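You operate a simulated robot arm through the tools that you are given. There is no shell and no other tool. Be economical: measure what you need, move in short steps, check, and stop when the job is done.

You run a simulated two-armed robot. Do the job below in one go: nothing can be reset, and whatever is moved stays where it is left.

## Task
Take the round brush on the top of the sorting bench and put it away on the top of the small bench. Carry the black bin with both arms and set it on the shelf of the pairing bench. Put one of the tape tabs from the top of the air bench on the edge machine table. Put the sample card marked "matt" from the top of the foil bench on the lower shelf of the steel bench and the sample card marked "satin" on the stamper table. Fetch the grey collar and stand it on the spacer board on the top of the sample bench. Fetch the small roller and set it on the lower shelf of the sample bench. Stack the ink cup marked "blue" from the top of the air bench on top of the ink cup marked "white". Lift the yellow bin lid open. Any order will do. Set down upright: tape tab, grey collar.

The check looks at the end state, three seconds after you hand in, the way a careful person would. Anything else that was tipped, shoved, dropped, spilled or broken makes it a failure. A push-on lid holds only when it is set on centred and level and pressed home; a screw cap is set on level and turned clockwise until tight.

## Robot
Two 6-joint arms with two-finger grippers on one trunk, on a base that drives. Base frame: it is fixed to the floor where the robot stands at the start and does not move with it; the origin is under the middle of the robot, x ahead of it, y to its left, z up; the surface under the hand at the start is at about z = 0.8. Units: m, degrees, N and s.
The left shoulder is at the start at [0.07, 0.148, 1.402], the right one opposite. With the tool pointing down near the work surface each hand reaches from about 0.36 to 0.64 m from the robot's upright axis, wherever it stands, measured 20 degrees to its own side. Places, roughly: black bin (24x19x8 cm) [0.4, -0.1, 0.4]; edge machine table [1.1, 2.2, 0.9]; grey collar (7x3x11 cm) [5.8, -2.4, 1.1]; ink cup [1.25, 0.25, 1]; lower shelf of the sample bench [7.2, -2.4, 0.3]; lower shelf of the steel bench [1.4, -2.4, 0.2]; round brush (5x5x7 cm) [0.5, -0.1, 0.8]; sample card [5.75, -2.25, 1]; shelf of the pairing bench [1.2, -0.4, 0.4]; small roller (8x14x5 cm) [3.8, -2.4, 0.9]; spacer board (10x29x1 cm) [7.7, -2.6, 0.9]; stamper table (21x17 cm) [4.86, 2.58, 0.74]; tape tab (3x3x5 cm) [0.4, 0.6, 0.9]; top of the small bench [7, 3, 0.8]; yellow bin lid [0.7, -0.4, 1]. Payload 2.45 kg a hand.
Tool frame (each hand has its own): the origin (TCP) lies between the finger pads and is the grasp point; the fingertips stand 0.03 m ahead of it; z points along the fingers, y is the line along which they close. The gripper opens to 0.106 m. The gripper's body begins 0.079 m behind the TCP.
Orientation is that of the tool frame in the base frame, as a unit quaternion [x, y, z, w]. With the fingers straight down and closing along the base's y, the tool's x points along the base's -x, its y along +y and its z along -z.

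## Interface
- The arms move only by the tool jog_arm. It takes "left_commands", "right_commands" or both (then of equal length, played together; a hand with none holds still); each is a list of rows, each a list of 3 entries, a list of its own where there are three numbers: the shift along the tool's x, y, z in units of 150 mm (1.0 is 150 mm), then the turn, a rotation vector about the tool's x, y, z in units of 60 degrees (1.0 is 60 degrees), then the opening, from 0 (shut) to 1 (fully open). In form: [[[x, y, z], [rx, ry, rz], jaw], ...]. A call has 1 to 8 rows; each row is the pose to reach, as a shift and turn from the pose commanded when the call began, along the tool's axes at that moment. A call with a number of a shift or a turn outside -1 to 1 is refused whole. Rows are played at 5 a second. More than 0.05 m and 8.6 degrees between two rows, or a gripper value outside its range, and nothing of the call is played. A pose out of reach is approached as far as the arm can. The call stops where the force on the tool passes 40 N (or 10 N more than at its start, if that is more) or the arm is blocked; 0.2 s more then pass. The fingers move at their own pace (about 0.072 m/s each) and stop on an object; they squeeze with about 36 N. The grip force told is the motor's: it shows also when the fingers shut on nothing. Time passes only in rows, and 0.2 s behind the last, so rows that repeat a pose let the fingers close. The reply holds the time, the measured pose of the TCP, the force on the tool along the base axes, the opening and the grip force, in the units named above and with some noise, with the torque about the TCP (base axes, N m) and any sound that the robot's microphone picked up.
- Cameras (640 x 400 px; columns grow to the right, rows downward): "scene" is now at [0.125, -0.0038, 1.6043]; the picture's right is [-0.06, -1.00, 0.00], its down [-0.81, 0.05, -0.59] and it looks along [0.59, -0.04, -0.81] (base axes); focal length 268 px, centre (320, 200). "left" rides on the left gripper at [0.076, 0.002, -0.106] in its tool frame; the picture's right is [-0.02, 1.00, 0.00], its down [-0.78, -0.02, -0.62] and it looks along [-0.62, -0.01, 0.78] (tool axes); focal length 247 px, centre (320, 200). "right" rides on the right gripper at [0.076, -0.002, -0.106] in its tool frame; the picture's right is [0.02, 1.00, 0.00], its down [-0.78, 0.02, -0.62] and it looks along [-0.62, 0.01, 0.78] (tool axes); focal length 247 px, centre (320, 200). There is no depth. A picture from a camera that has moved, and an enlarged one, comes with that camera's place and axes in the base frame and with its lens.
- grab_frame(camera): a new picture of that camera. The clock stands still meanwhile.
- lift_body(by): slides the trunk up (or, below 0, down) by that many m; the arms and the scene camera ride with it, the base frame stays. It gives what a move gives, with no picture.
- base_move(legs): drives the robot by 1 to 6 legs, each [ahead, left, turn to the left] in m, m and degrees, along the robot's own axes; the way and the turn of a leg run together, so that a leg with both is an arc; at most 1.5 m and 180 degrees a leg. The arms and the cameras ride along, it lands a little off, and it stops where it bumps. It gives what a move gives.
- head_to(pan, tilt): turns the head with the scene camera to pan (to the left, within 86 degrees either way) and tilt (down, from -29 to 69), counted from straight ahead of the robot. It gives what a move gives.
- zoom(camera, box): a new picture of the part [left, top, right, bottom] of that camera's present view, enlarged. The clock stands still meanwhile.
- finish_job(): hands the job in; it is judged then, once.

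Work in short steps. Places have to be worked out from the pictures, the camera data and where the tool is seen: move nearer, look again, correct. Check each grasp and each placing, and mend what went wrong. You have 483 turns and 246 pictures in all, those below and enlarged ones among them. Open the grippers and draw the arms clear of the work before you hand the job in, unless the task says otherwise; then end with one line.

The tools are called after "Emit:" by a JSON object that holds its "fn" and its "kwargs". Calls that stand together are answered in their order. jog_arm: Moves the arms, as the interface text tells. Its arguments: {"type":"object","properties":{"left_commands":{"type":"array","items":{"type":"array"}},"right_commands":{"type":"array","items":{"type":"array"}}},"required":[]} The other tools are called the same way: lift_body (by) slides the trunk up or down; base_move (legs) drives the base; head_to (pan, tilt) turns the head that bears the scene camera; grab_frame (camera) takes a picture; zoom (camera, box) takes an enlarged picture of a part of a camera's view; finish_job () hands the job in.

At the start:

```text
t: 0.0
left_tool_pos: [0.5743, 0.186, 1.0]
left_orientation: [0.001, 1.0, 0.0, -0.001]
left_force: [-0.5, -0.4, 0.5]
left_torque: [-0.01, -0.01, -0.01]
left_opening: 0.106
left_gripper_force: 0.2
right_tool_pos: [0.4923, -0.2616, 0.9998]
right_orientation: [0.0, 1.0, 0.0, 0.0]
right_force: [-0.3, -0.5, 0.2]
right_torque: [0.01, -0.03, 0.03]
right_opening: 0.1059
right_gripper_force: 0.1
trunk travel left (down, up): [-0.875, 0.065]
robot x, y, heading: [-0.0001, 0.002, -0.1]
head pan, tilt: [-3.5, 54.1]
```

scene: 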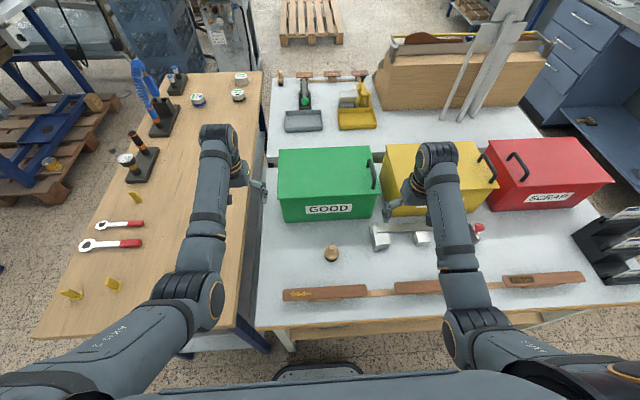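
right: 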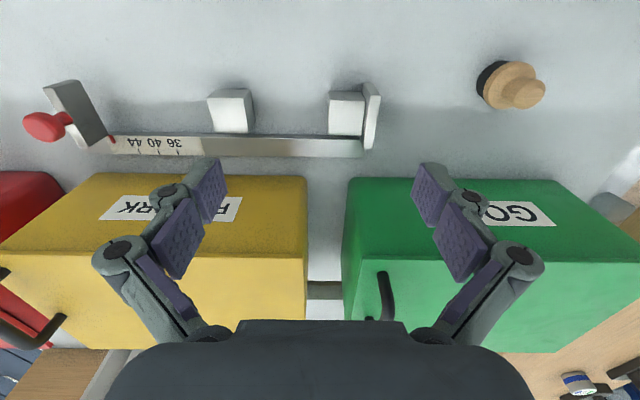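
left: 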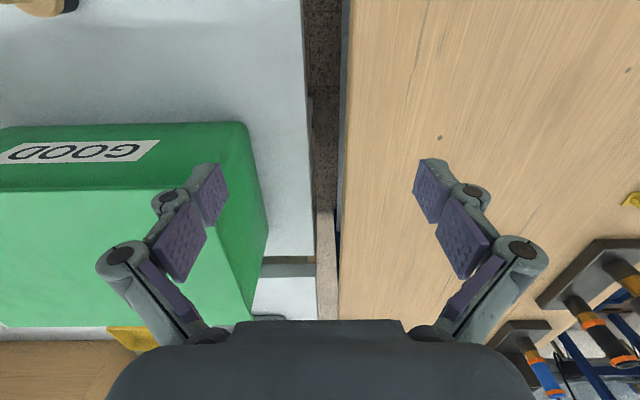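

The start views show the brush near (0.48,-0.07), three bins with lids, and the air bench to the left. I take closer looks at the bins and the air bench before moving.

Emit:
{"fn": "zoom", "kwargs": {"camera": "scene", "box": [260, 120, 620, 345]}}

Emit:
{"fn": "zoom", "kwargs": {"camera": "scene", "box": [30, 50, 280, 320]}}

```text
1.78 times, centred on (440, 232) of scene
camera zoom: at [0.125, -0.0038, 1.6043], right [-0.06, -1.0, 0.0], down [-0.81, 0.05, -0.59], along [0.59, -0.04, -0.81], focal length 476 px, centre (107, 142)
```

zoom: 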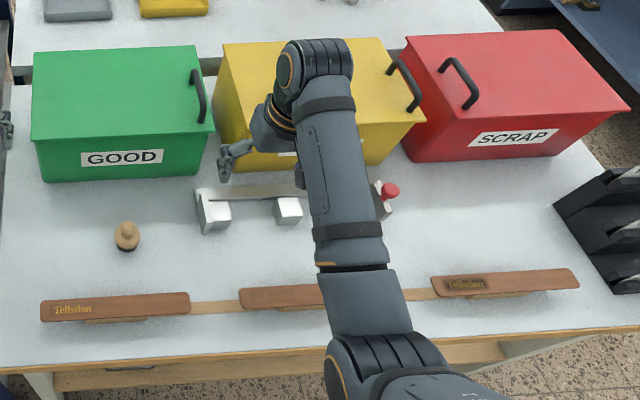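

```text
1.48 times, centred on (155, 185) of scene
camera zoom: at [0.125, -0.0038, 1.6043], right [-0.06, -1.0, 0.0], down [-0.81, 0.05, -0.59], along [0.59, -0.04, -0.81], focal length 397 px, centre (564, 222)
```

zoom: 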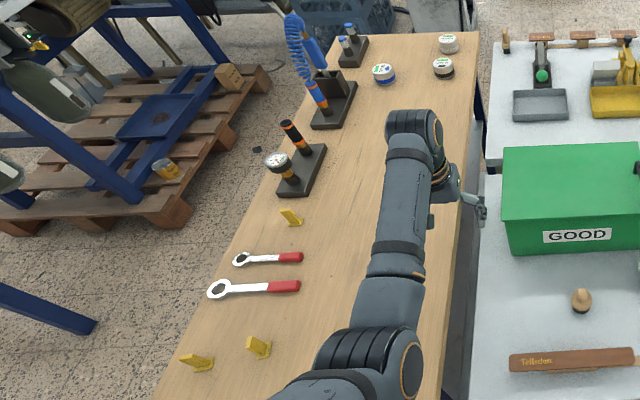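

I judge the yellow bin's front at x≈0.62, its top at z≈0.94 and the lid handle on its right edge. I look around with the head to learn the room.

Emit:
{"fn": "head_to", "kwargs": {"pan": -40, "tilt": 25}}

Emit:
{"fn": "grab_frame", "kwargs": {"camera": "scene"}}

Emit:
{"fn": "head_to", "kwargs": {"pan": 0, "tilt": 15}}

Emit:
{"fn": "grab_frame", "kwargs": {"camera": "scene"}}

Emit:
{"fn": "head_to", "kwargs": {"pan": 55, "tilt": 25}}

Emit:
{"fn": "grab_frame", "kwargs": {"camera": "scene"}}

Emit:
{"fn": "head_to", "kwargs": {"pan": -85, "tilt": 30}}

Emit:
{"fn": "grab_frame", "kwargs": {"camera": "scene"}}

Emit:
{"fn": "head_to", "kwargs": {"pan": 0, "tilt": 69}}

Emit:
{"fn": "grab_frame", "kwargs": {"camera": "scene"}}

```text
t: 1.0
left_tool_pos: [0.5755, 0.1852, 1.0001]
left_orientation: [0.001, 1.0, 0.0, 0.0]
left_force: [0.3, -0.9, -0.1]
left_torque: [0.0, 0.0, 0.0]
left_opening: 0.106
left_gripper_force: 0.0
right_tool_pos: [0.4911, -0.2619, 0.9995]
right_orientation: [0.0, 1.0, 0.0, -0.001]
right_force: [0.4, 0.3, 0.4]
right_torque: [-0.02, -0.02, -0.04]
right_opening: 0.1062
right_gripper_force: 0.0
trunk travel left (down, up): [-0.875, 0.065]
robot x, y, heading: [-0.0015, -0.0031, 0.2]
head pan, tilt: [-40.0, 25.0]
```

```text
240 pictures are left
camera scene: at [0.1228, -0.0584, 1.6471], right [-0.64, -0.77, 0.0], down [-0.32, 0.27, -0.91], along [0.69, -0.58, -0.42], focal length 268 px, centre (320, 200)
```

scene: 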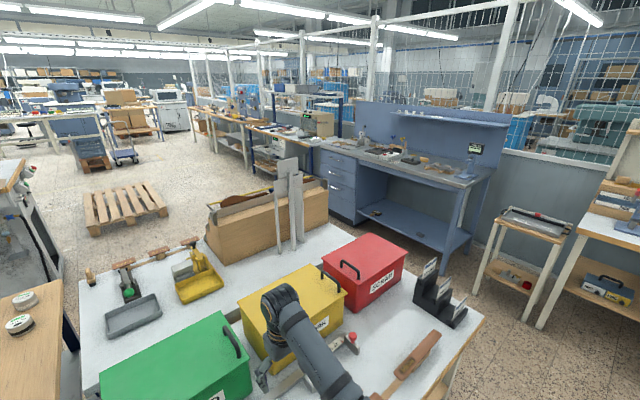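

```text
t: 2.1
left_tool_pos: [0.5749, 0.1846, 1.0009]
left_orientation: [0.0, 1.0, 0.0, -0.001]
left_force: [0.2, -0.3, 0.1]
left_torque: [-0.02, 0.02, -0.01]
left_opening: 0.1061
left_gripper_force: 0.2
right_tool_pos: [0.4915, -0.2618, 1.0002]
right_orientation: [0.0, 1.0, 0.0, 0.001]
right_force: [0.9, -0.1, -0.3]
right_torque: [-0.02, 0.0, 0.02]
right_opening: 0.1061
right_gripper_force: 0.0
trunk travel left (down, up): [-0.875, 0.065]
robot x, y, heading: [0.0038, -0.0018, -0.2]
head pan, tilt: [0.0, 15.0]
```

```text
239 pictures are left
camera scene: at [0.1455, 0.0005, 1.6634], right [0.0, -1.0, 0.0], down [-0.26, 0.0, -0.97], along [0.97, 0.0, -0.26], focal length 268 px, centre (320, 200)
```

scene: 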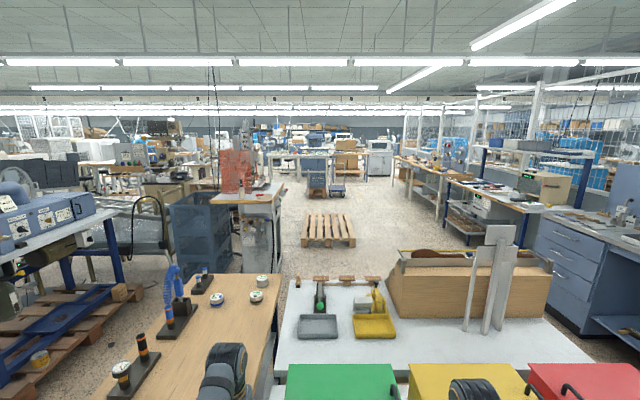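

```text
t: 3.3
left_tool_pos: [0.5744, 0.1838, 0.9989]
left_orientation: [0.0, 1.0, 0.0, 0.0]
left_force: [0.3, -0.3, 0.5]
left_torque: [0.01, 0.01, 0.05]
left_opening: 0.1061
left_gripper_force: 0.0
right_tool_pos: [0.4915, -0.262, 1.0003]
right_orientation: [-0.001, 1.0, 0.0, -0.001]
right_force: [-0.1, 0.7, 0.4]
right_torque: [-0.01, 0.01, 0.0]
right_opening: 0.1061
right_gripper_force: 0.0
trunk travel left (down, up): [-0.875, 0.065]
robot x, y, heading: [-0.0032, 0.0015, -0.0]
head pan, tilt: [55.0, 25.0]
```

```text
238 pictures are left
camera scene: at [0.1051, 0.0761, 1.6472], right [0.82, -0.57, 0.0], down [-0.24, -0.35, -0.91], along [0.52, 0.74, -0.42], focal length 268 px, centre (320, 200)
```

scene: 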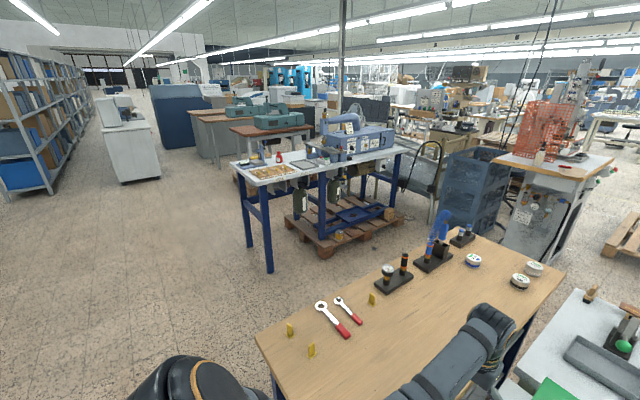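

```text
t: 5.6
left_tool_pos: [0.5753, 0.1844, 0.9999]
left_orientation: [0.001, 1.0, -0.001, 0.0]
left_force: [-0.2, 0.5, 1.3]
left_torque: [-0.02, 0.02, 0.03]
left_opening: 0.1061
left_gripper_force: 0.1
right_tool_pos: [0.4918, -0.2617, 0.9994]
right_orientation: [0.0, 1.0, 0.001, 0.0]
right_force: [1.0, -0.4, 0.1]
right_torque: [0.0, -0.04, 0.0]
right_opening: 0.106
right_gripper_force: 0.0
trunk travel left (down, up): [-0.875, 0.065]
robot x, y, heading: [0.0022, 0.0022, 0.2]
head pan, tilt: [-85.0, 30.0]
```

```text
237 pictures are left
camera scene: at [0.0601, -0.0894, 1.6392], right [-1.0, -0.09, 0.0], down [-0.04, 0.5, -0.87], along [0.08, -0.86, -0.5], focal length 268 px, centre (320, 200)
```

scene: 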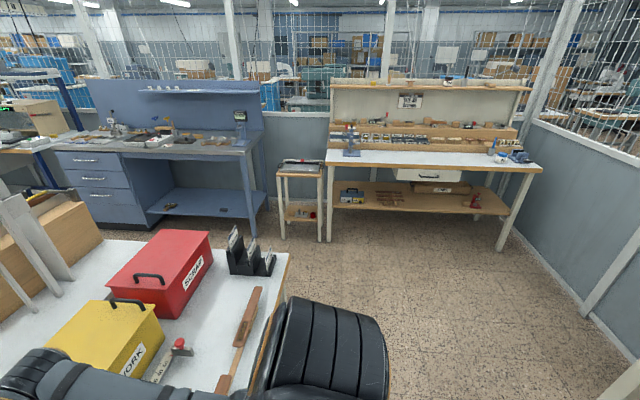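

```text
t: 7.2
left_tool_pos: [0.5751, 0.1837, 0.9999]
left_orientation: [0.0, 1.0, 0.0, 0.0]
left_force: [-0.6, 0.4, -0.1]
left_torque: [0.02, -0.01, -0.01]
left_opening: 0.1061
left_gripper_force: 0.1
right_tool_pos: [0.4927, -0.2616, 0.9995]
right_orientation: [0.0, 1.0, 0.001, 0.0]
right_force: [0.5, 0.0, 0.1]
right_torque: [0.0, 0.02, 0.03]
right_opening: 0.106
right_gripper_force: 0.1
trunk travel left (down, up): [-0.875, 0.065]
robot x, y, heading: [0.0045, -0.0024, -0.1]
head pan, tilt: [0.0, 68.8]
```

```text
236 pictures are left
camera scene: at [0.1081, 0.0006, 1.5877], right [0.0, -1.0, 0.0], down [-0.93, 0.0, -0.36], along [0.36, 0.0, -0.93], focal length 268 px, centre (320, 200)
```

scene: 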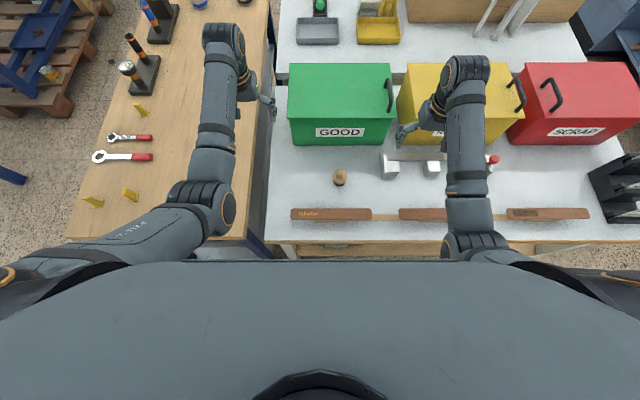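

The room layout is clear. I zoom in on the yellow bin for the handle and hinge.

Emit:
{"fn": "zoom", "kwargs": {"camera": "scene", "box": [370, 40, 570, 165]}}

Emit:
{"fn": "zoom", "kwargs": {"camera": "scene", "box": [40, 80, 360, 280]}}

```text
3.20 times, centred on (470, 102) of scene
camera zoom: at [0.1081, 0.0006, 1.5877], right [0.0, -1.0, 0.0], down [-0.93, 0.0, -0.36], along [0.36, 0.0, -0.93], focal length 858 px, centre (-160, 512)
```

zoom: 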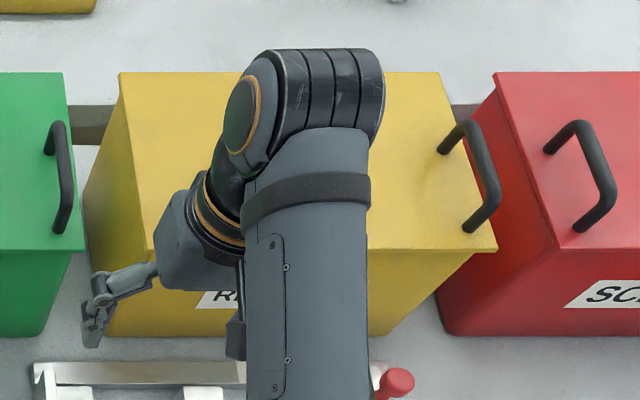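

```text
2.00 times, centred on (200, 180) of scene
camera zoom: at [0.1081, 0.0006, 1.5877], right [0.0, -1.0, 0.0], down [-0.93, 0.0, -0.36], along [0.36, 0.0, -0.93], focal length 536 px, centre (560, 240)
```

zoom: 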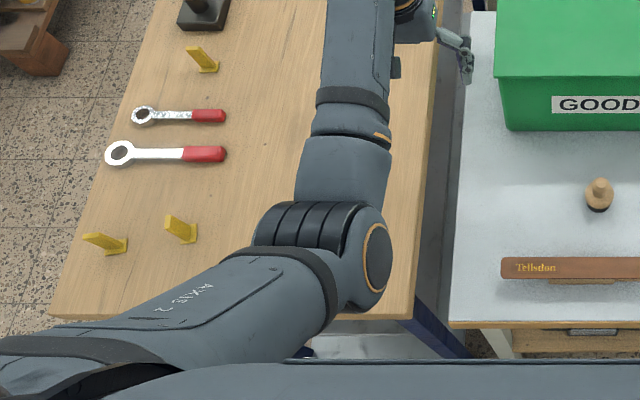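

The yellow lid spans x .617–.836, y -.29…-.606, with its handle bar along x at y≈-.58, z≈.98, so it hinges on its left edge. I raise both hands and draw the left back before side-stepping right.

Emit:
{"fn": "jog_arm", "kwargs": {"left_commands": [[[0.2, 0, -0.25], [0, 0, 0], 1], [[0.4, 0, -0.5], [0, 0, 0], 1], [[0.6, 0, -0.7], [0, 0, 0], 1], [[0.8, 0, -0.9], [0, 0, 0], 1]], "right_commands": [[[0, 0, -0.25], [0, 0, 0], 0.6], [[0, 0, -0.5], [0, 0, 0], 0.6], [[0, 0, -0.75], [0, 0, 0], 0.6], [[0, 0, -0.9], [0, 0, 0], 0.6]]}}

Emit:
{"fn": "base_move", "kwargs": {"legs": [[0, -0.2, 0]]}}

Emit:
{"fn": "head_to", "kwargs": {"pan": -30, "tilt": 50}}

Emit:
{"fn": "grab_frame", "kwargs": {"camera": "scene"}}

```text
t: 8.2
left_tool_pos: [0.5244, 0.1791, 1.0402]
left_orientation: [0.0, 1.0, 0.0, 0.0]
left_force: [0.1, 0.1, 0.4]
left_torque: [-0.02, -0.02, -0.01]
left_opening: 0.106
left_gripper_force: 0.0
left hand out of reach, approached as far as the arm can: row 2, 3, 4
right_tool_pos: [0.5218, -0.2811, 1.0439]
right_orientation: [0.0, 1.0, 0.0, 0.001]
right_force: [-0.6, 0.1, 0.8]
right_torque: [0.01, -0.01, 0.02]
right_opening: 0.0637
right_gripper_force: 0.0
right hand out of reach, approached as far as the arm can: row 1, 2, 3, 4
trunk travel left (down, up): [-0.875, 0.065]
robot x, y, heading: [-0.0044, 0.0038, -0.0]
head pan, tilt: [0.0, 68.8]
```

```text
t: 9.8
left_tool_pos: [0.5254, -0.0194, 1.0404]
left_orientation: [0.0, 1.0, -0.001, 0.001]
left_force: [0.5, 0.2, -0.1]
left_torque: [-0.02, 0.0, -0.02]
left_opening: 0.1061
left_gripper_force: 0.0
right_tool_pos: [0.5223, -0.479, 1.044]
right_orientation: [0.0, 1.0, -0.001, 0.002]
right_force: [0.1, 0.4, 0.2]
right_torque: [-0.04, 0.0, 0.0]
right_opening: 0.0636
right_gripper_force: 0.1
trunk travel left (down, up): [-0.875, 0.065]
robot x, y, heading: [-0.0003, -0.2007, 0.0]
head pan, tilt: [0.0, 68.8]
```

```text
t: 10.7
left_tool_pos: [0.5262, -0.0217, 1.0405]
left_orientation: [0.0, 1.0, 0.0, 0.001]
left_force: [-0.2, 0.8, 0.0]
left_torque: [0.01, -0.01, -0.01]
left_opening: 0.106
left_gripper_force: 0.1
right_tool_pos: [0.5221, -0.4817, 1.043]
right_orientation: [0.0, 1.0, 0.001, 0.002]
right_force: [-0.4, -0.4, 0.1]
right_torque: [0.02, -0.02, -0.01]
right_opening: 0.0635
right_gripper_force: 0.1
trunk travel left (down, up): [-0.875, 0.065]
robot x, y, heading: [-0.0007, -0.2016, 0.1]
head pan, tilt: [-30.0, 50.0]
```

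```text
233 pictures are left
camera scene: at [0.1187, -0.2373, 1.6096], right [-0.5, -0.87, 0.0], down [-0.66, 0.38, -0.64], along [0.56, -0.32, -0.77], focal length 268 px, centre (320, 200)
```

scene: 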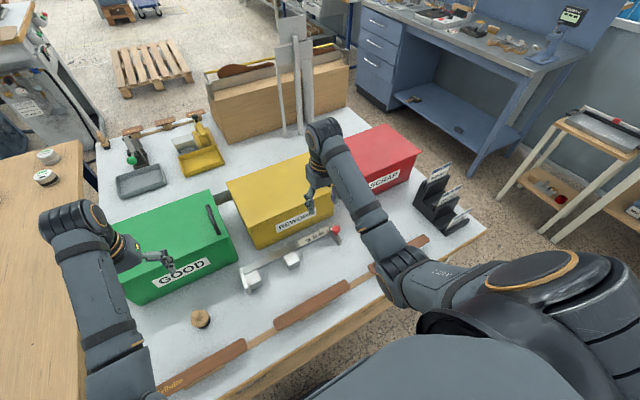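

Straight up is limited here, so I lower the trunk 0.1 m for more forward reach, then bring the right hand over the handle.

Emit:
{"fn": "lift_body", "kwargs": {"by": -0.1}}

Emit:
{"fn": "jog_arm", "kwargs": {"right_commands": [[[-0.1, -0.1, -0.2], [0, 0, 0], 0.5], [[-0.2, -0.2, -0.45], [0, 0, 0], 0.5], [[-0.4, -0.3, -0.67], [0, 0, 0], 0.5], [[-0.6, -0.45, -0.75], [0, 0, 0], 0.5], [[-0.75, -0.58, -0.75], [0, 0, 0], 0.5], [[-0.87, -0.69, -0.75], [0, 0, 0], 0.5]]}}

Emit:
{"fn": "grab_frame", "kwargs": {"camera": "right"}}

Emit:
{"fn": "grab_frame", "kwargs": {"camera": "scene"}}

```text
t: 12.0
left_tool_pos: [0.5254, -0.0205, 0.9406]
left_orientation: [-0.001, 1.0, 0.001, 0.001]
left_force: [0.6, 0.1, -0.1]
left_torque: [0.03, 0.0, 0.02]
left_opening: 0.1063
left_gripper_force: 0.1
right_tool_pos: [0.5218, -0.4811, 0.9432]
right_orientation: [-0.001, 1.0, 0.001, 0.001]
right_force: [-0.4, 0.0, 0.5]
right_torque: [0.01, -0.01, 0.01]
right_opening: 0.0638
right_gripper_force: 0.1
trunk travel left (down, up): [-0.775, 0.165]
robot x, y, heading: [0.0016, -0.2009, 0.0]
head pan, tilt: [-30.0, 50.0]
```

```text
t: 13.4
left_tool_pos: [0.5272, -0.0206, 0.9388]
left_orientation: [0.0, 1.0, 0.0, 0.001]
left_force: [-1.0, -0.1, -0.6]
left_torque: [-0.01, -0.02, 0.02]
left_opening: 0.1059
left_gripper_force: 0.1
right_tool_pos: [0.653, -0.5845, 1.0568]
right_orientation: [0.0, 1.0, 0.0, 0.001]
right_force: [-0.6, 0.4, -1.3]
right_torque: [-0.02, 0.02, -0.01]
right_opening: 0.053
right_gripper_force: 0.0
right hand out of reach, approached as far as the arm can: row 1, 2, 3, 4
trunk travel left (down, up): [-0.775, 0.165]
robot x, y, heading: [-0.0002, -0.2031, -0.2]
head pan, tilt: [-30.0, 50.0]
```

```text
232 pictures are left
camera right: at [0.5761, -0.5863, 1.163], right [-0.02, 1.0, 0.0], down [0.78, 0.02, 0.62], along [0.62, 0.01, -0.78], focal length 247 px, centre (320, 200)
```

right: 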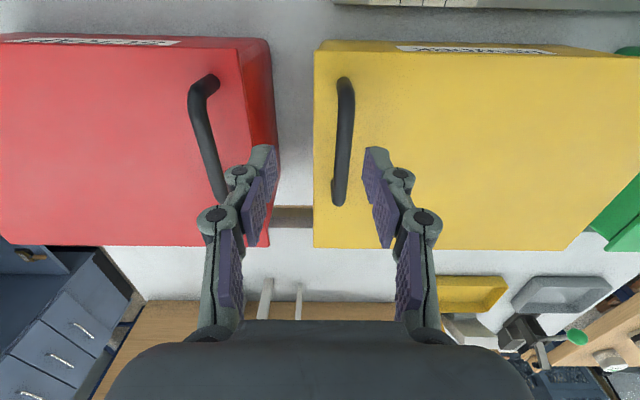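

```text
231 pictures are left
camera scene: at [0.1197, -0.2372, 1.5095], right [-0.5, -0.87, 0.0], down [-0.66, 0.38, -0.64], along [0.56, -0.32, -0.77], focal length 268 px, centre (320, 200)
```

scene: 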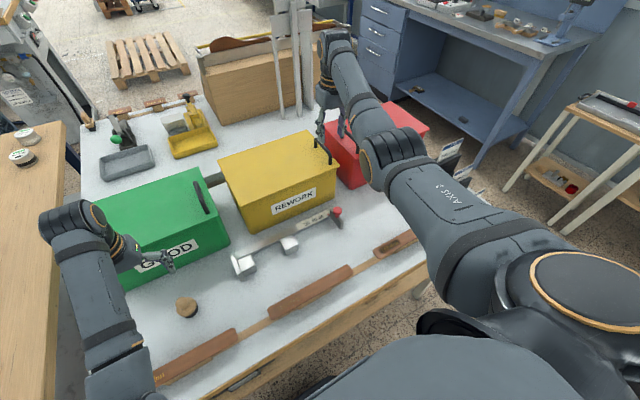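

The wrist view puts the bar at y≈-.568, x .63–.70. I align and lower so that the fingers straddle it, then close.

Emit:
{"fn": "jog_arm", "kwargs": {"right_commands": [[[-0.08, 0.11, 0.0], [0, 0, 0], 0.5], [[-0.08, 0.11, 0.16], [0, 0, 0], 0.5], [[-0.08, 0.11, 0.32], [0, 0, 0], 0.5], [[-0.08, 0.11, 0.47], [0, 0, 0], 0.5], [[-0.08, 0.11, 0.47], [0, 0, 0], 0.2], [[-0.08, 0.11, 0.47], [0, 0, 0], 0], [[-0.08, 0.11, 0.47], [0, 0, 0], 0]]}}

Emit:
{"fn": "grab_frame", "kwargs": {"camera": "right"}}

```text
t: 15.0
left_tool_pos: [0.5247, -0.0205, 0.9406]
left_orientation: [0.0, 1.0, -0.001, 0.001]
left_force: [0.4, 0.5, -0.4]
left_torque: [0.04, -0.01, 0.02]
left_opening: 0.1058
left_gripper_force: 0.0
right_tool_pos: [0.6638, -0.5674, 0.9883]
right_orientation: [0.0, 1.0, -0.001, 0.004]
right_force: [2.9, 1.0, 14.4]
right_torque: [0.01, -0.06, 0.08]
right_opening: 0.0102
right_gripper_force: 35.8
trunk travel left (down, up): [-0.775, 0.165]
robot x, y, heading: [-0.0016, -0.1996, -0.1]
head pan, tilt: [-30.0, 50.0]
```

```text
230 pictures are left
camera right: at [0.5861, -0.5684, 1.0949], right [-0.02, 1.0, 0.0], down [0.78, 0.02, 0.63], along [0.63, 0.01, -0.78], focal length 247 px, centre (320, 200)
```

right: 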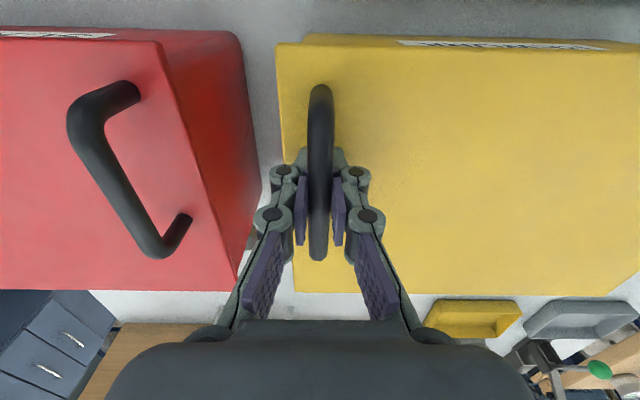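

The bar is held (1.0 cm). I start lifting along an arc about the hinge at y≈-.28, turning the tool along with the lid.

Emit:
{"fn": "jog_arm", "kwargs": {"right_commands": [[[0, 0.035, -0.132], [0.067, 0, 0], 0], [[0, 0.07, -0.264], [0.133, 0, 0], 0], [[0, 0.12, -0.39], [0.2, 0, 0], 0], [[0, 0.176, -0.515], [0.267, 0, 0], 0], [[0, 0.245, -0.635], [0.333, 0, 0], 0], [[0, 0.315, -0.749], [0.4, 0, 0], 0]]}}

Emit:
{"fn": "grab_frame", "kwargs": {"camera": "scene"}}

```text
t: 16.4
left_tool_pos: [0.5256, -0.0262, 0.9423]
left_orientation: [0.001, 1.0, 0.003, 0.002]
left_force: [0.1, 0.1, 0.8]
left_torque: [0.0, -0.03, 0.01]
left_opening: 0.1059
left_gripper_force: 0.1
right_tool_pos: [0.664, -0.5311, 1.0995]
right_orientation: [0.004, 0.978, -0.209, 0.005]
right_force: [5.7, -33.8, 19.5]
right_torque: [0.22, -0.28, 0.45]
right_opening: 0.0102
right_gripper_force: 35.2
trunk travel left (down, up): [-0.775, 0.165]
robot x, y, heading: [-0.0005, -0.1981, -0.1]
head pan, tilt: [-30.0, 50.0]
```

```text
229 pictures are left
camera scene: at [0.1168, -0.2451, 1.5098], right [-0.5, -0.87, -0.01], down [-0.66, 0.39, -0.64], along [0.56, -0.32, -0.77], focal length 268 px, centre (320, 200)
```

scene: 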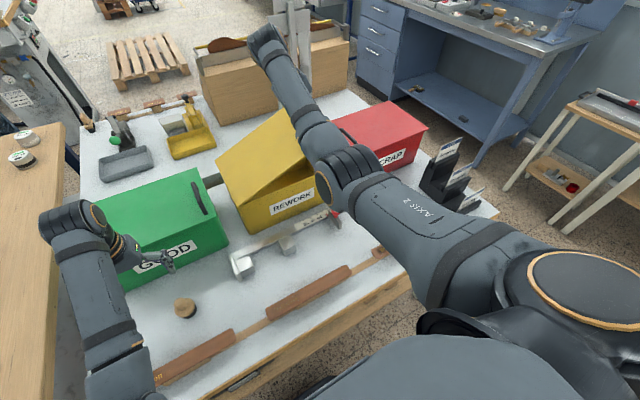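

The lid opens about its left edge; the readings fit a hinge near y=-.287, z=.958 with radius .282. I continue along the corrected arc.

Emit:
{"fn": "jog_arm", "kwargs": {"right_commands": [[[0, -0.04, -0.1], [0.067, 0, 0], 0], [[0, -0.015, -0.222], [0.133, 0, 0], 0], [[0, 0.022, -0.348], [0.2, 0, 0], 0], [[0, 0.068, -0.47], [0.267, 0, 0], 0], [[0, 0.122, -0.59], [0.333, 0, 0], 0], [[0, 0.186, -0.705], [0.4, 0, 0], 0], [[0, 0.255, -0.816], [0.467, 0, 0], 0], [[0, 0.329, -0.923], [0.533, 0, 0], 0]]}}

Emit:
{"fn": "grab_frame", "kwargs": {"camera": "scene"}}

```text
t: 18.2
left_tool_pos: [0.5246, -0.0203, 0.94]
left_orientation: [0.001, 1.0, 0.001, 0.001]
left_force: [-0.1, 0.0, 0.3]
left_torque: [-0.05, 0.0, 0.01]
left_opening: 0.1061
left_gripper_force: 0.1
right_tool_pos: [0.6637, -0.4323, 1.205]
right_orientation: [0.006, 0.891, -0.454, 0.006]
right_force: [-0.1, -8.7, 12.1]
right_torque: [0.02, 0.85, 0.06]
right_opening: 0.0103
right_gripper_force: 35.4
trunk travel left (down, up): [-0.775, 0.165]
robot x, y, heading: [0.0013, -0.1997, -0.1]
head pan, tilt: [-30.0, 50.0]
stopped in row 8 (right hand): the force on the tool passed its limit at 50 N (the readings are from after the stop); the commanded pose is now the measured one
```

```text
228 pictures are left
camera scene: at [0.1164, -0.2362, 1.5094], right [-0.5, -0.87, 0.0], down [-0.66, 0.38, -0.64], along [0.56, -0.32, -0.76], focal length 268 px, centre (320, 200)
```

scene: 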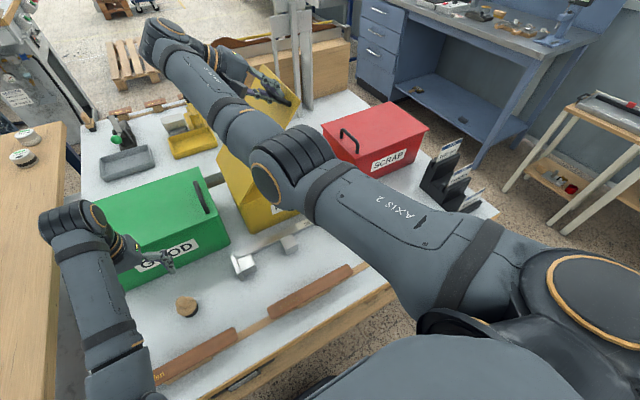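

A circle through the three readings gives hinge (-.268,.952), radius .302; the lid is about 50° open. I carry on along that arc.

Emit:
{"fn": "jog_arm", "kwargs": {"right_commands": [[[0, 0.01, -0.14], [0.05, 0, 0], 0], [[0, 0.033, -0.279], [0.1, 0, 0], 0], [[0, 0.065, -0.416], [0.15, 0, 0], 0], [[0, 0.105, -0.55], [0.2, 0, 0], 0], [[0, 0.157, -0.682], [0.25, 0, 0], 0], [[0, 0.215, -0.809], [0.3, 0, 0], 0], [[0, 0.283, -0.932], [0.35, 0, 0], 0]]}}

Emit:
{"fn": "grab_frame", "kwargs": {"camera": "scene"}}

```text
t: 18.8
left_tool_pos: [0.5295, -0.0206, 0.9374]
left_orientation: [0.0, 1.0, 0.0, -0.001]
left_force: [0.5, 0.1, -0.7]
left_torque: [-0.03, -0.01, 0.01]
left_opening: 0.1062
left_gripper_force: 0.0
right_tool_pos: [0.6627, -0.3964, 1.2251]
right_orientation: [0.003, 0.864, -0.503, 0.012]
right_force: [12.1, -0.9, 1.2]
right_torque: [-0.05, 0.13, 0.79]
right_opening: 0.0105
right_gripper_force: 36.1
right hand out of reach, approached as far as the arm can: row 2, 3
trunk travel left (down, up): [-0.775, 0.165]
robot x, y, heading: [0.0011, -0.2014, 0.3]
head pan, tilt: [-30.0, 50.0]
stopped in row 3 (right hand): the force on the tool passed its limit at 40 N (the readings are from after the stop); the commanded pose is now the measured one
```

```text
227 pictures are left
camera scene: at [0.1239, -0.237, 1.5089], right [-0.5, -0.87, 0.0], down [-0.67, 0.38, -0.64], along [0.55, -0.32, -0.77], focal length 268 px, centre (320, 200)
```

scene: 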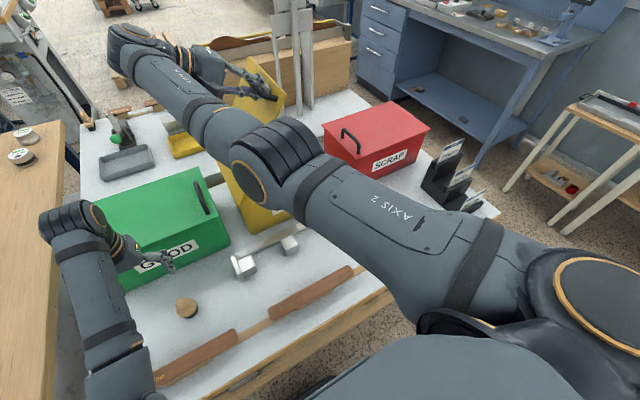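

At about 58° open the tilted wrist runs out of reach. The bar can roll in the pads, so I turn the tool back while continuing along the arc.

Emit:
{"fn": "jog_arm", "kwargs": {"right_commands": [[[0, 0, 0], [-0.1, 0, 0], 0], [[0, 0.0, 0.0], [-0.2, 0, 0], 0], [[0, 0.018, -0.14], [-0.3, 0, 0], 0], [[0, 0.041, -0.284], [-0.4, 0, 0], 0], [[0, 0.08, -0.42], [-0.45, 0, 0], 0], [[0, 0.121, -0.553], [-0.5, 0, 0], 0], [[0, 0.175, -0.683], [-0.55, 0, 0], 0], [[0, 0.238, -0.809], [-0.6, 0, 0], 0]]}}

Emit:
{"fn": "grab_frame", "kwargs": {"camera": "scene"}}

```text
t: 20.6
left_tool_pos: [0.5327, -0.0223, 0.9367]
left_orientation: [0.0, 1.0, 0.0, -0.002]
left_force: [-1.2, 0.4, 0.8]
left_torque: [-0.05, 0.02, -0.03]
left_opening: 0.1061
left_gripper_force: 0.0
right_tool_pos: [0.6463, -0.2839, 1.2487]
right_orientation: [0.001, 0.977, -0.211, 0.011]
right_force: [31.7, -1.2, 7.3]
right_torque: [-0.18, 0.9, -0.21]
right_opening: 0.0106
right_gripper_force: 35.9
right hand out of reach, approached as far as the arm can: row 5, 6, 7, 8
trunk travel left (down, up): [-0.775, 0.165]
robot x, y, heading: [0.0012, -0.2008, 0.1]
head pan, tilt: [-30.0, 50.0]
```

```text
226 pictures are left
camera scene: at [0.1293, -0.2375, 1.5092], right [-0.5, -0.87, 0.0], down [-0.67, 0.38, -0.64], along [0.55, -0.32, -0.77], focal length 268 px, centre (320, 200)
```

scene: 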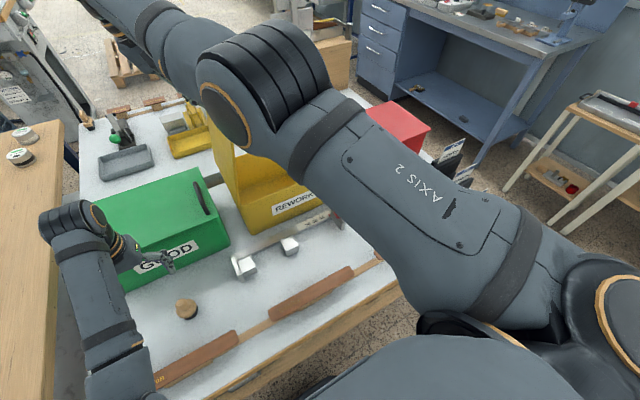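

The lid is now about 80° open. I push it over the vertical, another 15–18° along the arc.

Emit:
{"fn": "jog_arm", "kwargs": {"right_commands": [[[0, 0.1, -0.06], [-0.05, 0, 0], 0], [[0, 0.2, -0.11], [-0.1, 0, 0], 0], [[0, 0.315, -0.164], [-0.15, 0, 0], 0], [[0, 0.45, -0.2], [-0.2, 0, 0], 0], [[0, 0.585, -0.228], [-0.25, 0, 0], 0]]}}

Emit:
{"fn": "grab_frame", "kwargs": {"camera": "scene"}}

Emit:
{"fn": "grab_frame", "kwargs": {"camera": "right"}}

```text
t: 21.2
left_tool_pos: [0.5331, -0.0212, 0.9357]
left_orientation: [0.0, 1.0, 0.001, -0.003]
left_force: [0.2, 0.2, -1.1]
left_torque: [0.03, 0.03, 0.04]
left_opening: 0.1058
left_gripper_force: 0.0
right_tool_pos: [0.6448, -0.2553, 1.248]
right_orientation: [0.001, 0.986, -0.165, 0.018]
right_force: [23.9, -0.4, -8.3]
right_torque: [0.23, -0.72, 0.31]
right_opening: 0.0113
right_gripper_force: 36.2
right hand out of reach, approached as far as the arm can: row 2
trunk travel left (down, up): [-0.775, 0.165]
robot x, y, heading: [-0.0009, -0.1982, 0.1]
head pan, tilt: [-30.0, 50.0]
stopped in row 2 (right hand): the force on the tool passed its limit at 43 N (the readings are from after the stop); the commanded pose is now the measured one
```

```text
225 pictures are left
camera scene: at [0.13, -0.2377, 1.5083], right [-0.5, -0.87, 0.0], down [-0.67, 0.38, -0.64], along [0.55, -0.32, -0.77], focal length 268 px, centre (320, 200)
```

scene: 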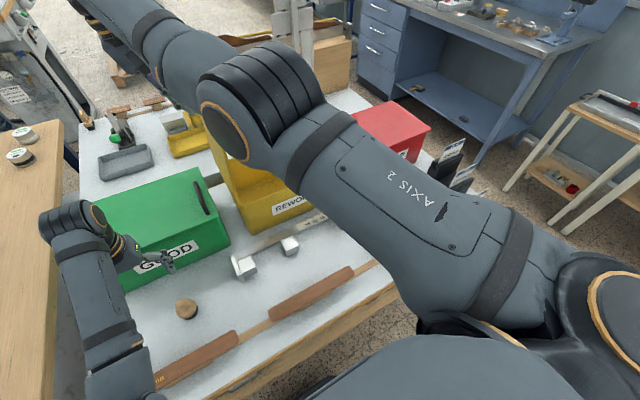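

```text
224 pictures are left
camera right: at [0.5647, -0.2227, 1.3463], right [-0.01, 0.95, -0.33], down [0.76, 0.22, 0.61], along [0.65, -0.24, -0.72], focal length 247 px, centre (320, 200)
```

right: 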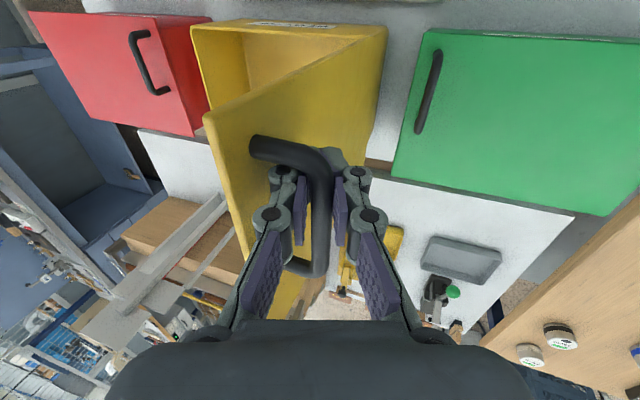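

Lid about 85° open, near vertical. The arc's top is almost level, so I carry the handle further with the base, 5 cm to the left.

Emit:
{"fn": "base_move", "kwargs": {"legs": [[0.01, 0.05, 0]]}}

Emit:
{"fn": "grab_frame", "kwargs": {"camera": "right"}}

```text
t: 22.3
left_tool_pos: [0.5389, 0.0243, 0.9375]
left_orientation: [0.002, 1.0, 0.0, -0.002]
left_force: [0.6, 0.4, 0.0]
left_torque: [-0.06, 0.01, -0.01]
left_opening: 0.1064
left_gripper_force: 0.1
right_tool_pos: [0.6472, -0.2094, 1.2424]
right_orientation: [0.002, 0.986, -0.167, 0.006]
right_force: [3.6, -2.9, -15.7]
right_torque: [-0.26, -0.73, -0.06]
right_opening: 0.0104
right_gripper_force: 36.1
trunk travel left (down, up): [-0.775, 0.165]
robot x, y, heading: [0.012, -0.1548, -0.2]
head pan, tilt: [-30.0, 50.0]
stopped in leg 1: the force on the tool passed its limit at 46 N (the readings are from after the stop); the commanded pose is now the measured one
```

```text
223 pictures are left
camera right: at [0.5682, -0.1761, 1.3437], right [-0.02, 0.94, -0.33], down [0.78, 0.22, 0.59], along [0.63, -0.25, -0.74], focal length 247 px, centre (320, 200)
```

right: 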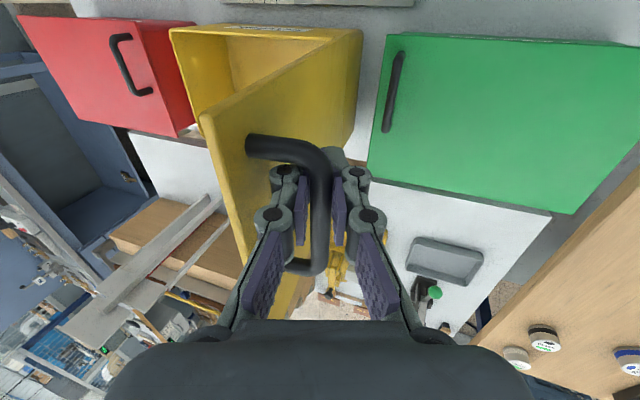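

The lid is slightly past vertical (~94°). I ease the grip a little and see whether it stays.

Emit:
{"fn": "jog_arm", "kwargs": {"right_commands": [[[0, 0, 0], [0, 0, 0], 0.2], [[0, 0, 0], [0, 0, 0], 0.3], [[0, 0, 0], [0, 0, 0], 0.3], [[0, 0, 0], [0, 0, 0], 0.3]]}}

Emit:
{"fn": "grab_frame", "kwargs": {"camera": "right"}}

```text
t: 23.3
left_tool_pos: [0.5363, 0.0226, 0.9406]
left_orientation: [0.0, 1.0, 0.001, -0.001]
left_force: [-0.2, -1.2, 0.7]
left_torque: [0.05, 0.0, -0.02]
left_opening: 0.1059
left_gripper_force: 0.1
right_tool_pos: [0.6422, -0.212, 1.2467]
right_orientation: [0.002, 0.986, -0.166, 0.009]
right_force: [0.4, 0.7, 0.1]
right_torque: [0.01, -0.02, 0.01]
right_opening: 0.0317
right_gripper_force: 0.1
trunk travel left (down, up): [-0.775, 0.165]
robot x, y, heading: [0.0096, -0.1526, 0.1]
head pan, tilt: [-30.0, 50.0]
```

```text
222 pictures are left
camera right: at [0.5638, -0.1779, 1.3474], right [-0.01, 0.94, -0.33], down [0.77, 0.22, 0.6], along [0.64, -0.24, -0.73], focal length 247 px, centre (320, 200)
```

right: 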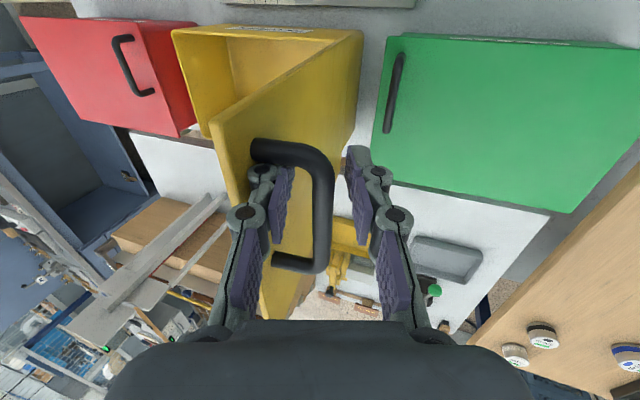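

The bar hangs free between the open fingers and the lid stays. I draw the hand straight up with the trunk.

Emit:
{"fn": "lift_body", "kwargs": {"by": 0.1}}

Emit:
{"fn": "grab_frame", "kwargs": {"camera": "right"}}

```text
t: 24.6
left_tool_pos: [0.5355, 0.024, 1.0386]
left_orientation: [0.001, 1.0, 0.0, 0.0]
left_force: [0.3, -0.6, 0.3]
left_torque: [0.02, -0.01, 0.0]
left_opening: 0.1061
left_gripper_force: 0.1
right_tool_pos: [0.6427, -0.2097, 1.3467]
right_orientation: [0.002, 0.986, -0.166, 0.009]
right_force: [-0.3, 0.5, -1.2]
right_torque: [0.02, 0.0, -0.03]
right_opening: 0.0316
right_gripper_force: 0.0
trunk travel left (down, up): [-0.875, 0.065]
robot x, y, heading: [0.0106, -0.1526, 0.0]
head pan, tilt: [-30.0, 50.0]
```

```text
221 pictures are left
camera right: at [0.5638, -0.1773, 1.4474], right [-0.01, 0.94, -0.33], down [0.77, 0.22, 0.6], along [0.64, -0.24, -0.73], focal length 247 px, centre (320, 200)
```

right: 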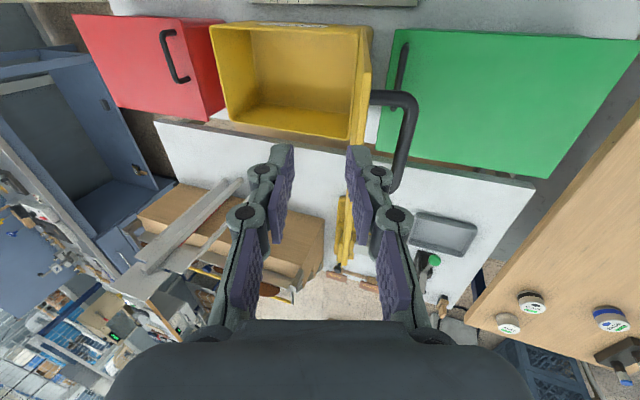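

The yellow bin is open and the lid rests past vertical. Next the black bin: I back off 0.45 m and look under the bench.

Emit:
{"fn": "base_move", "kwargs": {"legs": [[-0.45, 0, 0]]}}

Emit:
{"fn": "head_to", "kwargs": {"pan": 0, "tilt": 55}}

Emit:
{"fn": "grab_frame", "kwargs": {"camera": "scene"}}

```text
t: 27.3
left_tool_pos: [0.0889, 0.0249, 1.04]
left_orientation: [0.001, 1.0, 0.0, -0.001]
left_force: [0.6, -0.4, -0.9]
left_torque: [-0.01, 0.0, 0.02]
left_opening: 0.1059
left_gripper_force: 0.0
right_tool_pos: [0.1968, -0.2092, 1.3463]
right_orientation: [0.002, 0.986, -0.166, 0.008]
right_force: [-0.1, -0.4, -0.8]
right_torque: [-0.03, 0.04, 0.01]
right_opening: 0.0318
right_gripper_force: 0.0
trunk travel left (down, up): [-0.875, 0.065]
robot x, y, heading: [-0.4391, -0.1541, 0.0]
head pan, tilt: [-30.0, 50.0]
```

```text
t: 28.3
left_tool_pos: [0.0882, 0.0263, 1.04]
left_orientation: [0.001, 1.0, 0.0, 0.0]
left_force: [0.5, -1.0, 0.0]
left_torque: [0.0, -0.01, 0.01]
left_opening: 0.1062
left_gripper_force: 0.1
right_tool_pos: [0.1949, -0.2097, 1.3482]
right_orientation: [0.002, 0.986, -0.166, 0.01]
right_force: [0.1, 0.8, 0.6]
right_torque: [-0.03, 0.01, -0.03]
right_opening: 0.0319
right_gripper_force: 0.0
trunk travel left (down, up): [-0.875, 0.065]
robot x, y, heading: [-0.4375, -0.152, 0.1]
head pan, tilt: [0.0, 55.0]
```

```text
220 pictures are left
camera scene: at [-0.314, -0.1521, 1.6032], right [0.0, -1.0, 0.0], down [-0.82, 0.0, -0.57], along [0.57, 0.0, -0.82], focal length 268 px, centre (320, 200)
```

scene: 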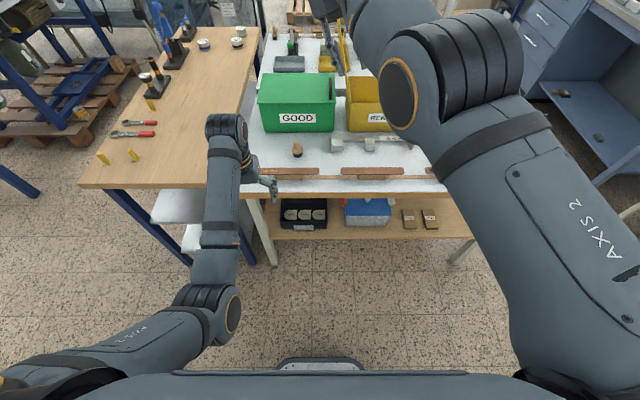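

The black bin stands on the shelf's front left, under the bench top. I bring the right arm back to a neutral downward pose.

Emit:
{"fn": "jog_arm", "kwargs": {"right_commands": [[[0.1, 0, 0.2], [-0.07, 0, 0], 0.5], [[0.2, 0, 0.4], [-0.14, 0, 0], 0.5], [[0.3, -0.02, 0.6], [-0.2, 0, 0], 0.5], [[0.35, -0.04, 0.8], [-0.26, 0, 0], 0.5], [[0.4, -0.05, 1.0], [-0.317, 0, 0], 0.5]]}}

Emit:
{"fn": "jog_arm", "kwargs": {"right_commands": [[[0.1, -0.1, 0.25], [0, 0, 0], 0.5], [[0.2, -0.2, 0.5], [0, 0, 0], 0.5], [[0.3, -0.3, 0.75], [0, 0, 0], 0.5], [[0.4, -0.4, 1.0], [0, 0, 0], 0.5]]}}

Emit:
{"fn": "zoom", "kwargs": {"camera": "scene", "box": [230, 160, 450, 280]}}

```text
t: 29.5
left_tool_pos: [0.088, 0.0237, 1.0405]
left_orientation: [0.002, 1.0, 0.001, 0.0]
left_force: [-0.3, -0.5, -0.1]
left_torque: [0.01, -0.03, -0.01]
left_opening: 0.1061
left_gripper_force: 0.1
right_tool_pos: [0.1922, -0.2514, 1.1697]
right_orientation: [0.001, 1.0, 0.0, 0.011]
right_force: [-0.2, -0.7, 0.7]
right_torque: [0.01, 0.0, -0.01]
right_opening: 0.0529
right_gripper_force: 0.0
right hand out of reach, approached as far as the arm can: row 1, 2, 3, 4, 5
trunk travel left (down, up): [-0.875, 0.065]
robot x, y, heading: [-0.4391, -0.1528, -0.0]
head pan, tilt: [0.0, 55.0]
```

```text
t: 30.5
left_tool_pos: [0.0879, 0.024, 1.041]
left_orientation: [0.001, 1.0, 0.001, 0.0]
left_force: [0.2, -0.5, 0.2]
left_torque: [0.0, 0.01, 0.03]
left_opening: 0.1059
left_gripper_force: 0.1
right_tool_pos: [0.1355, -0.3115, 1.0178]
right_orientation: [0.0, 1.0, -0.002, 0.01]
right_force: [-0.9, 0.6, -0.6]
right_torque: [-0.01, 0.02, 0.0]
right_opening: 0.0532
right_gripper_force: 0.1
trunk travel left (down, up): [-0.875, 0.065]
robot x, y, heading: [-0.4397, -0.1553, -0.1]
head pan, tilt: [0.0, 55.0]
```

```text
2.91 times, centred on (340, 220) of scene
camera zoom: at [-0.3136, -0.1533, 1.6032], right [0.0, -1.0, 0.0], down [-0.82, 0.0, -0.57], along [0.57, 0.0, -0.82], focal length 780 px, centre (262, 142)
```

zoom: 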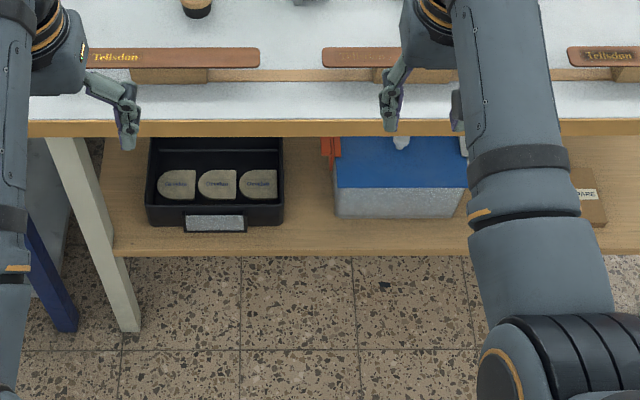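

Bin appears to span y .05…-.19, x≈.36–.55, rim z≈.44, with a bench leg close on its left. I lower the trunk 0.45 m for a proper look under the bench.

Emit:
{"fn": "lift_body", "kwargs": {"by": -0.45}}

Emit:
{"fn": "head_to", "kwargs": {"pan": 0, "tilt": 45}}

Emit:
{"fn": "grab_frame", "kwargs": {"camera": "scene"}}

```text
refused: -0.45 is not a number from -0.4 to 0.4
```

```text
t: 31.2
left_tool_pos: [0.088, 0.0248, 1.0408]
left_orientation: [0.0, 1.0, 0.002, 0.0]
left_force: [-0.3, -0.2, -0.3]
left_torque: [0.01, 0.01, 0.02]
left_opening: 0.1058
left_gripper_force: 0.0
right_tool_pos: [0.1361, -0.3112, 1.0184]
right_orientation: [0.001, 1.0, -0.001, 0.009]
right_force: [-0.4, -0.5, -0.4]
right_torque: [-0.01, 0.03, 0.02]
right_opening: 0.053
right_gripper_force: 0.2
trunk travel left (down, up): [-0.875, 0.065]
robot x, y, heading: [-0.4386, -0.1523, -0.1]
head pan, tilt: [0.0, 45.0]
```

```text
218 pictures are left
camera scene: at [-0.3043, -0.1522, 1.6165], right [0.0, -1.0, 0.0], down [-0.71, 0.0, -0.71], along [0.71, 0.0, -0.71], focal length 268 px, centre (320, 200)
```

scene: 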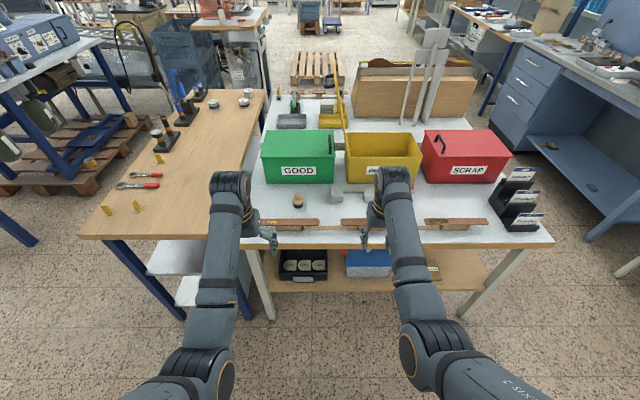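

The trunk step limit is 0.4; I lower by 0.4 and then 0.15.

Emit:
{"fn": "lift_body", "kwargs": {"by": -0.4}}

Emit:
{"fn": "lift_body", "kwargs": {"by": -0.15}}

Emit:
{"fn": "head_to", "kwargs": {"pan": 0, "tilt": 35}}

Emit:
{"fn": "grab_frame", "kwargs": {"camera": "scene"}}

```text
t: 35.0
left_tool_pos: [0.0879, 0.0239, 0.6396]
left_orientation: [0.001, 1.0, 0.001, 0.0]
left_force: [-0.8, 0.1, 0.8]
left_torque: [0.01, 0.04, 0.02]
left_opening: 0.1061
left_gripper_force: 0.0
right_tool_pos: [0.1353, -0.3104, 0.6187]
right_orientation: [0.0, 1.0, -0.001, 0.01]
right_force: [-0.1, -0.4, 0.4]
right_torque: [-0.03, -0.01, 0.02]
right_opening: 0.053
right_gripper_force: 0.0
trunk travel left (down, up): [-0.475, 0.465]
robot x, y, heading: [-0.4357, -0.1534, -0.3]
head pan, tilt: [0.0, 45.0]
```

```text
t: 36.8
left_tool_pos: [0.087, 0.0247, 0.4914]
left_orientation: [0.001, 1.0, 0.001, 0.0]
left_force: [-0.1, -0.7, 0.0]
left_torque: [0.03, 0.03, 0.0]
left_opening: 0.1061
left_gripper_force: 0.0
right_tool_pos: [0.1343, -0.3108, 0.4685]
right_orientation: [-0.001, 1.0, 0.0, 0.01]
right_force: [-0.1, 0.4, 0.1]
right_torque: [0.03, 0.03, 0.01]
right_opening: 0.0531
right_gripper_force: 0.0
trunk travel left (down, up): [-0.325, 0.615]
robot x, y, heading: [-0.4405, -0.152, -0.1]
head pan, tilt: [0.0, 45.0]
```

```text
t: 37.5
left_tool_pos: [0.0883, 0.025, 0.4895]
left_orientation: [0.001, 1.0, -0.001, -0.001]
left_force: [-0.9, -0.1, 1.0]
left_torque: [0.0, -0.01, 0.01]
left_opening: 0.106
left_gripper_force: 0.1
right_tool_pos: [0.1367, -0.3115, 0.4689]
right_orientation: [0.0, 1.0, -0.002, 0.009]
right_force: [-0.4, -0.8, 0.2]
right_torque: [0.03, 0.02, 0.0]
right_opening: 0.0532
right_gripper_force: 0.0
trunk travel left (down, up): [-0.325, 0.615]
robot x, y, heading: [-0.4402, -0.152, 0.1]
head pan, tilt: [0.0, 35.0]
```

```text
217 pictures are left
camera scene: at [-0.2977, -0.152, 1.0813], right [0.0, -1.0, 0.0], down [-0.57, 0.0, -0.82], along [0.82, 0.0, -0.57], focal length 268 px, centre (320, 200)
```

scene: 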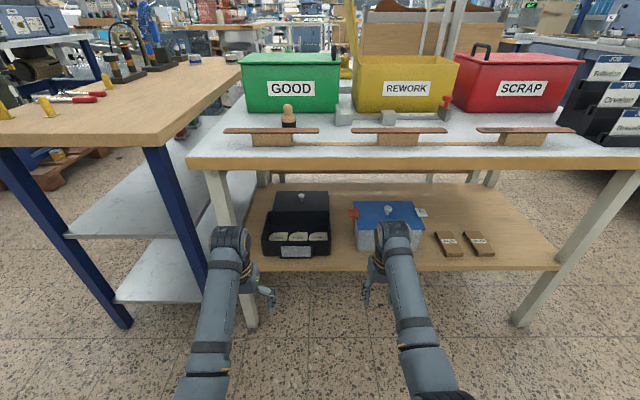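

Emit:
{"fn": "zoom", "kwargs": {"camera": "scene", "box": [180, 150, 440, 290]}}

```text
2.46 times, centred on (310, 220) of scene
camera zoom: at [-0.2977, -0.152, 1.0813], right [0.0, -1.0, 0.0], down [-0.57, 0.0, -0.82], along [0.82, 0.0, -0.57], focal length 660 px, centre (345, 151)
```

zoom: 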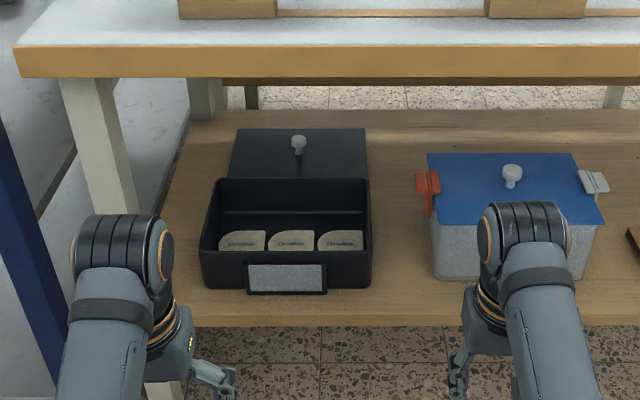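

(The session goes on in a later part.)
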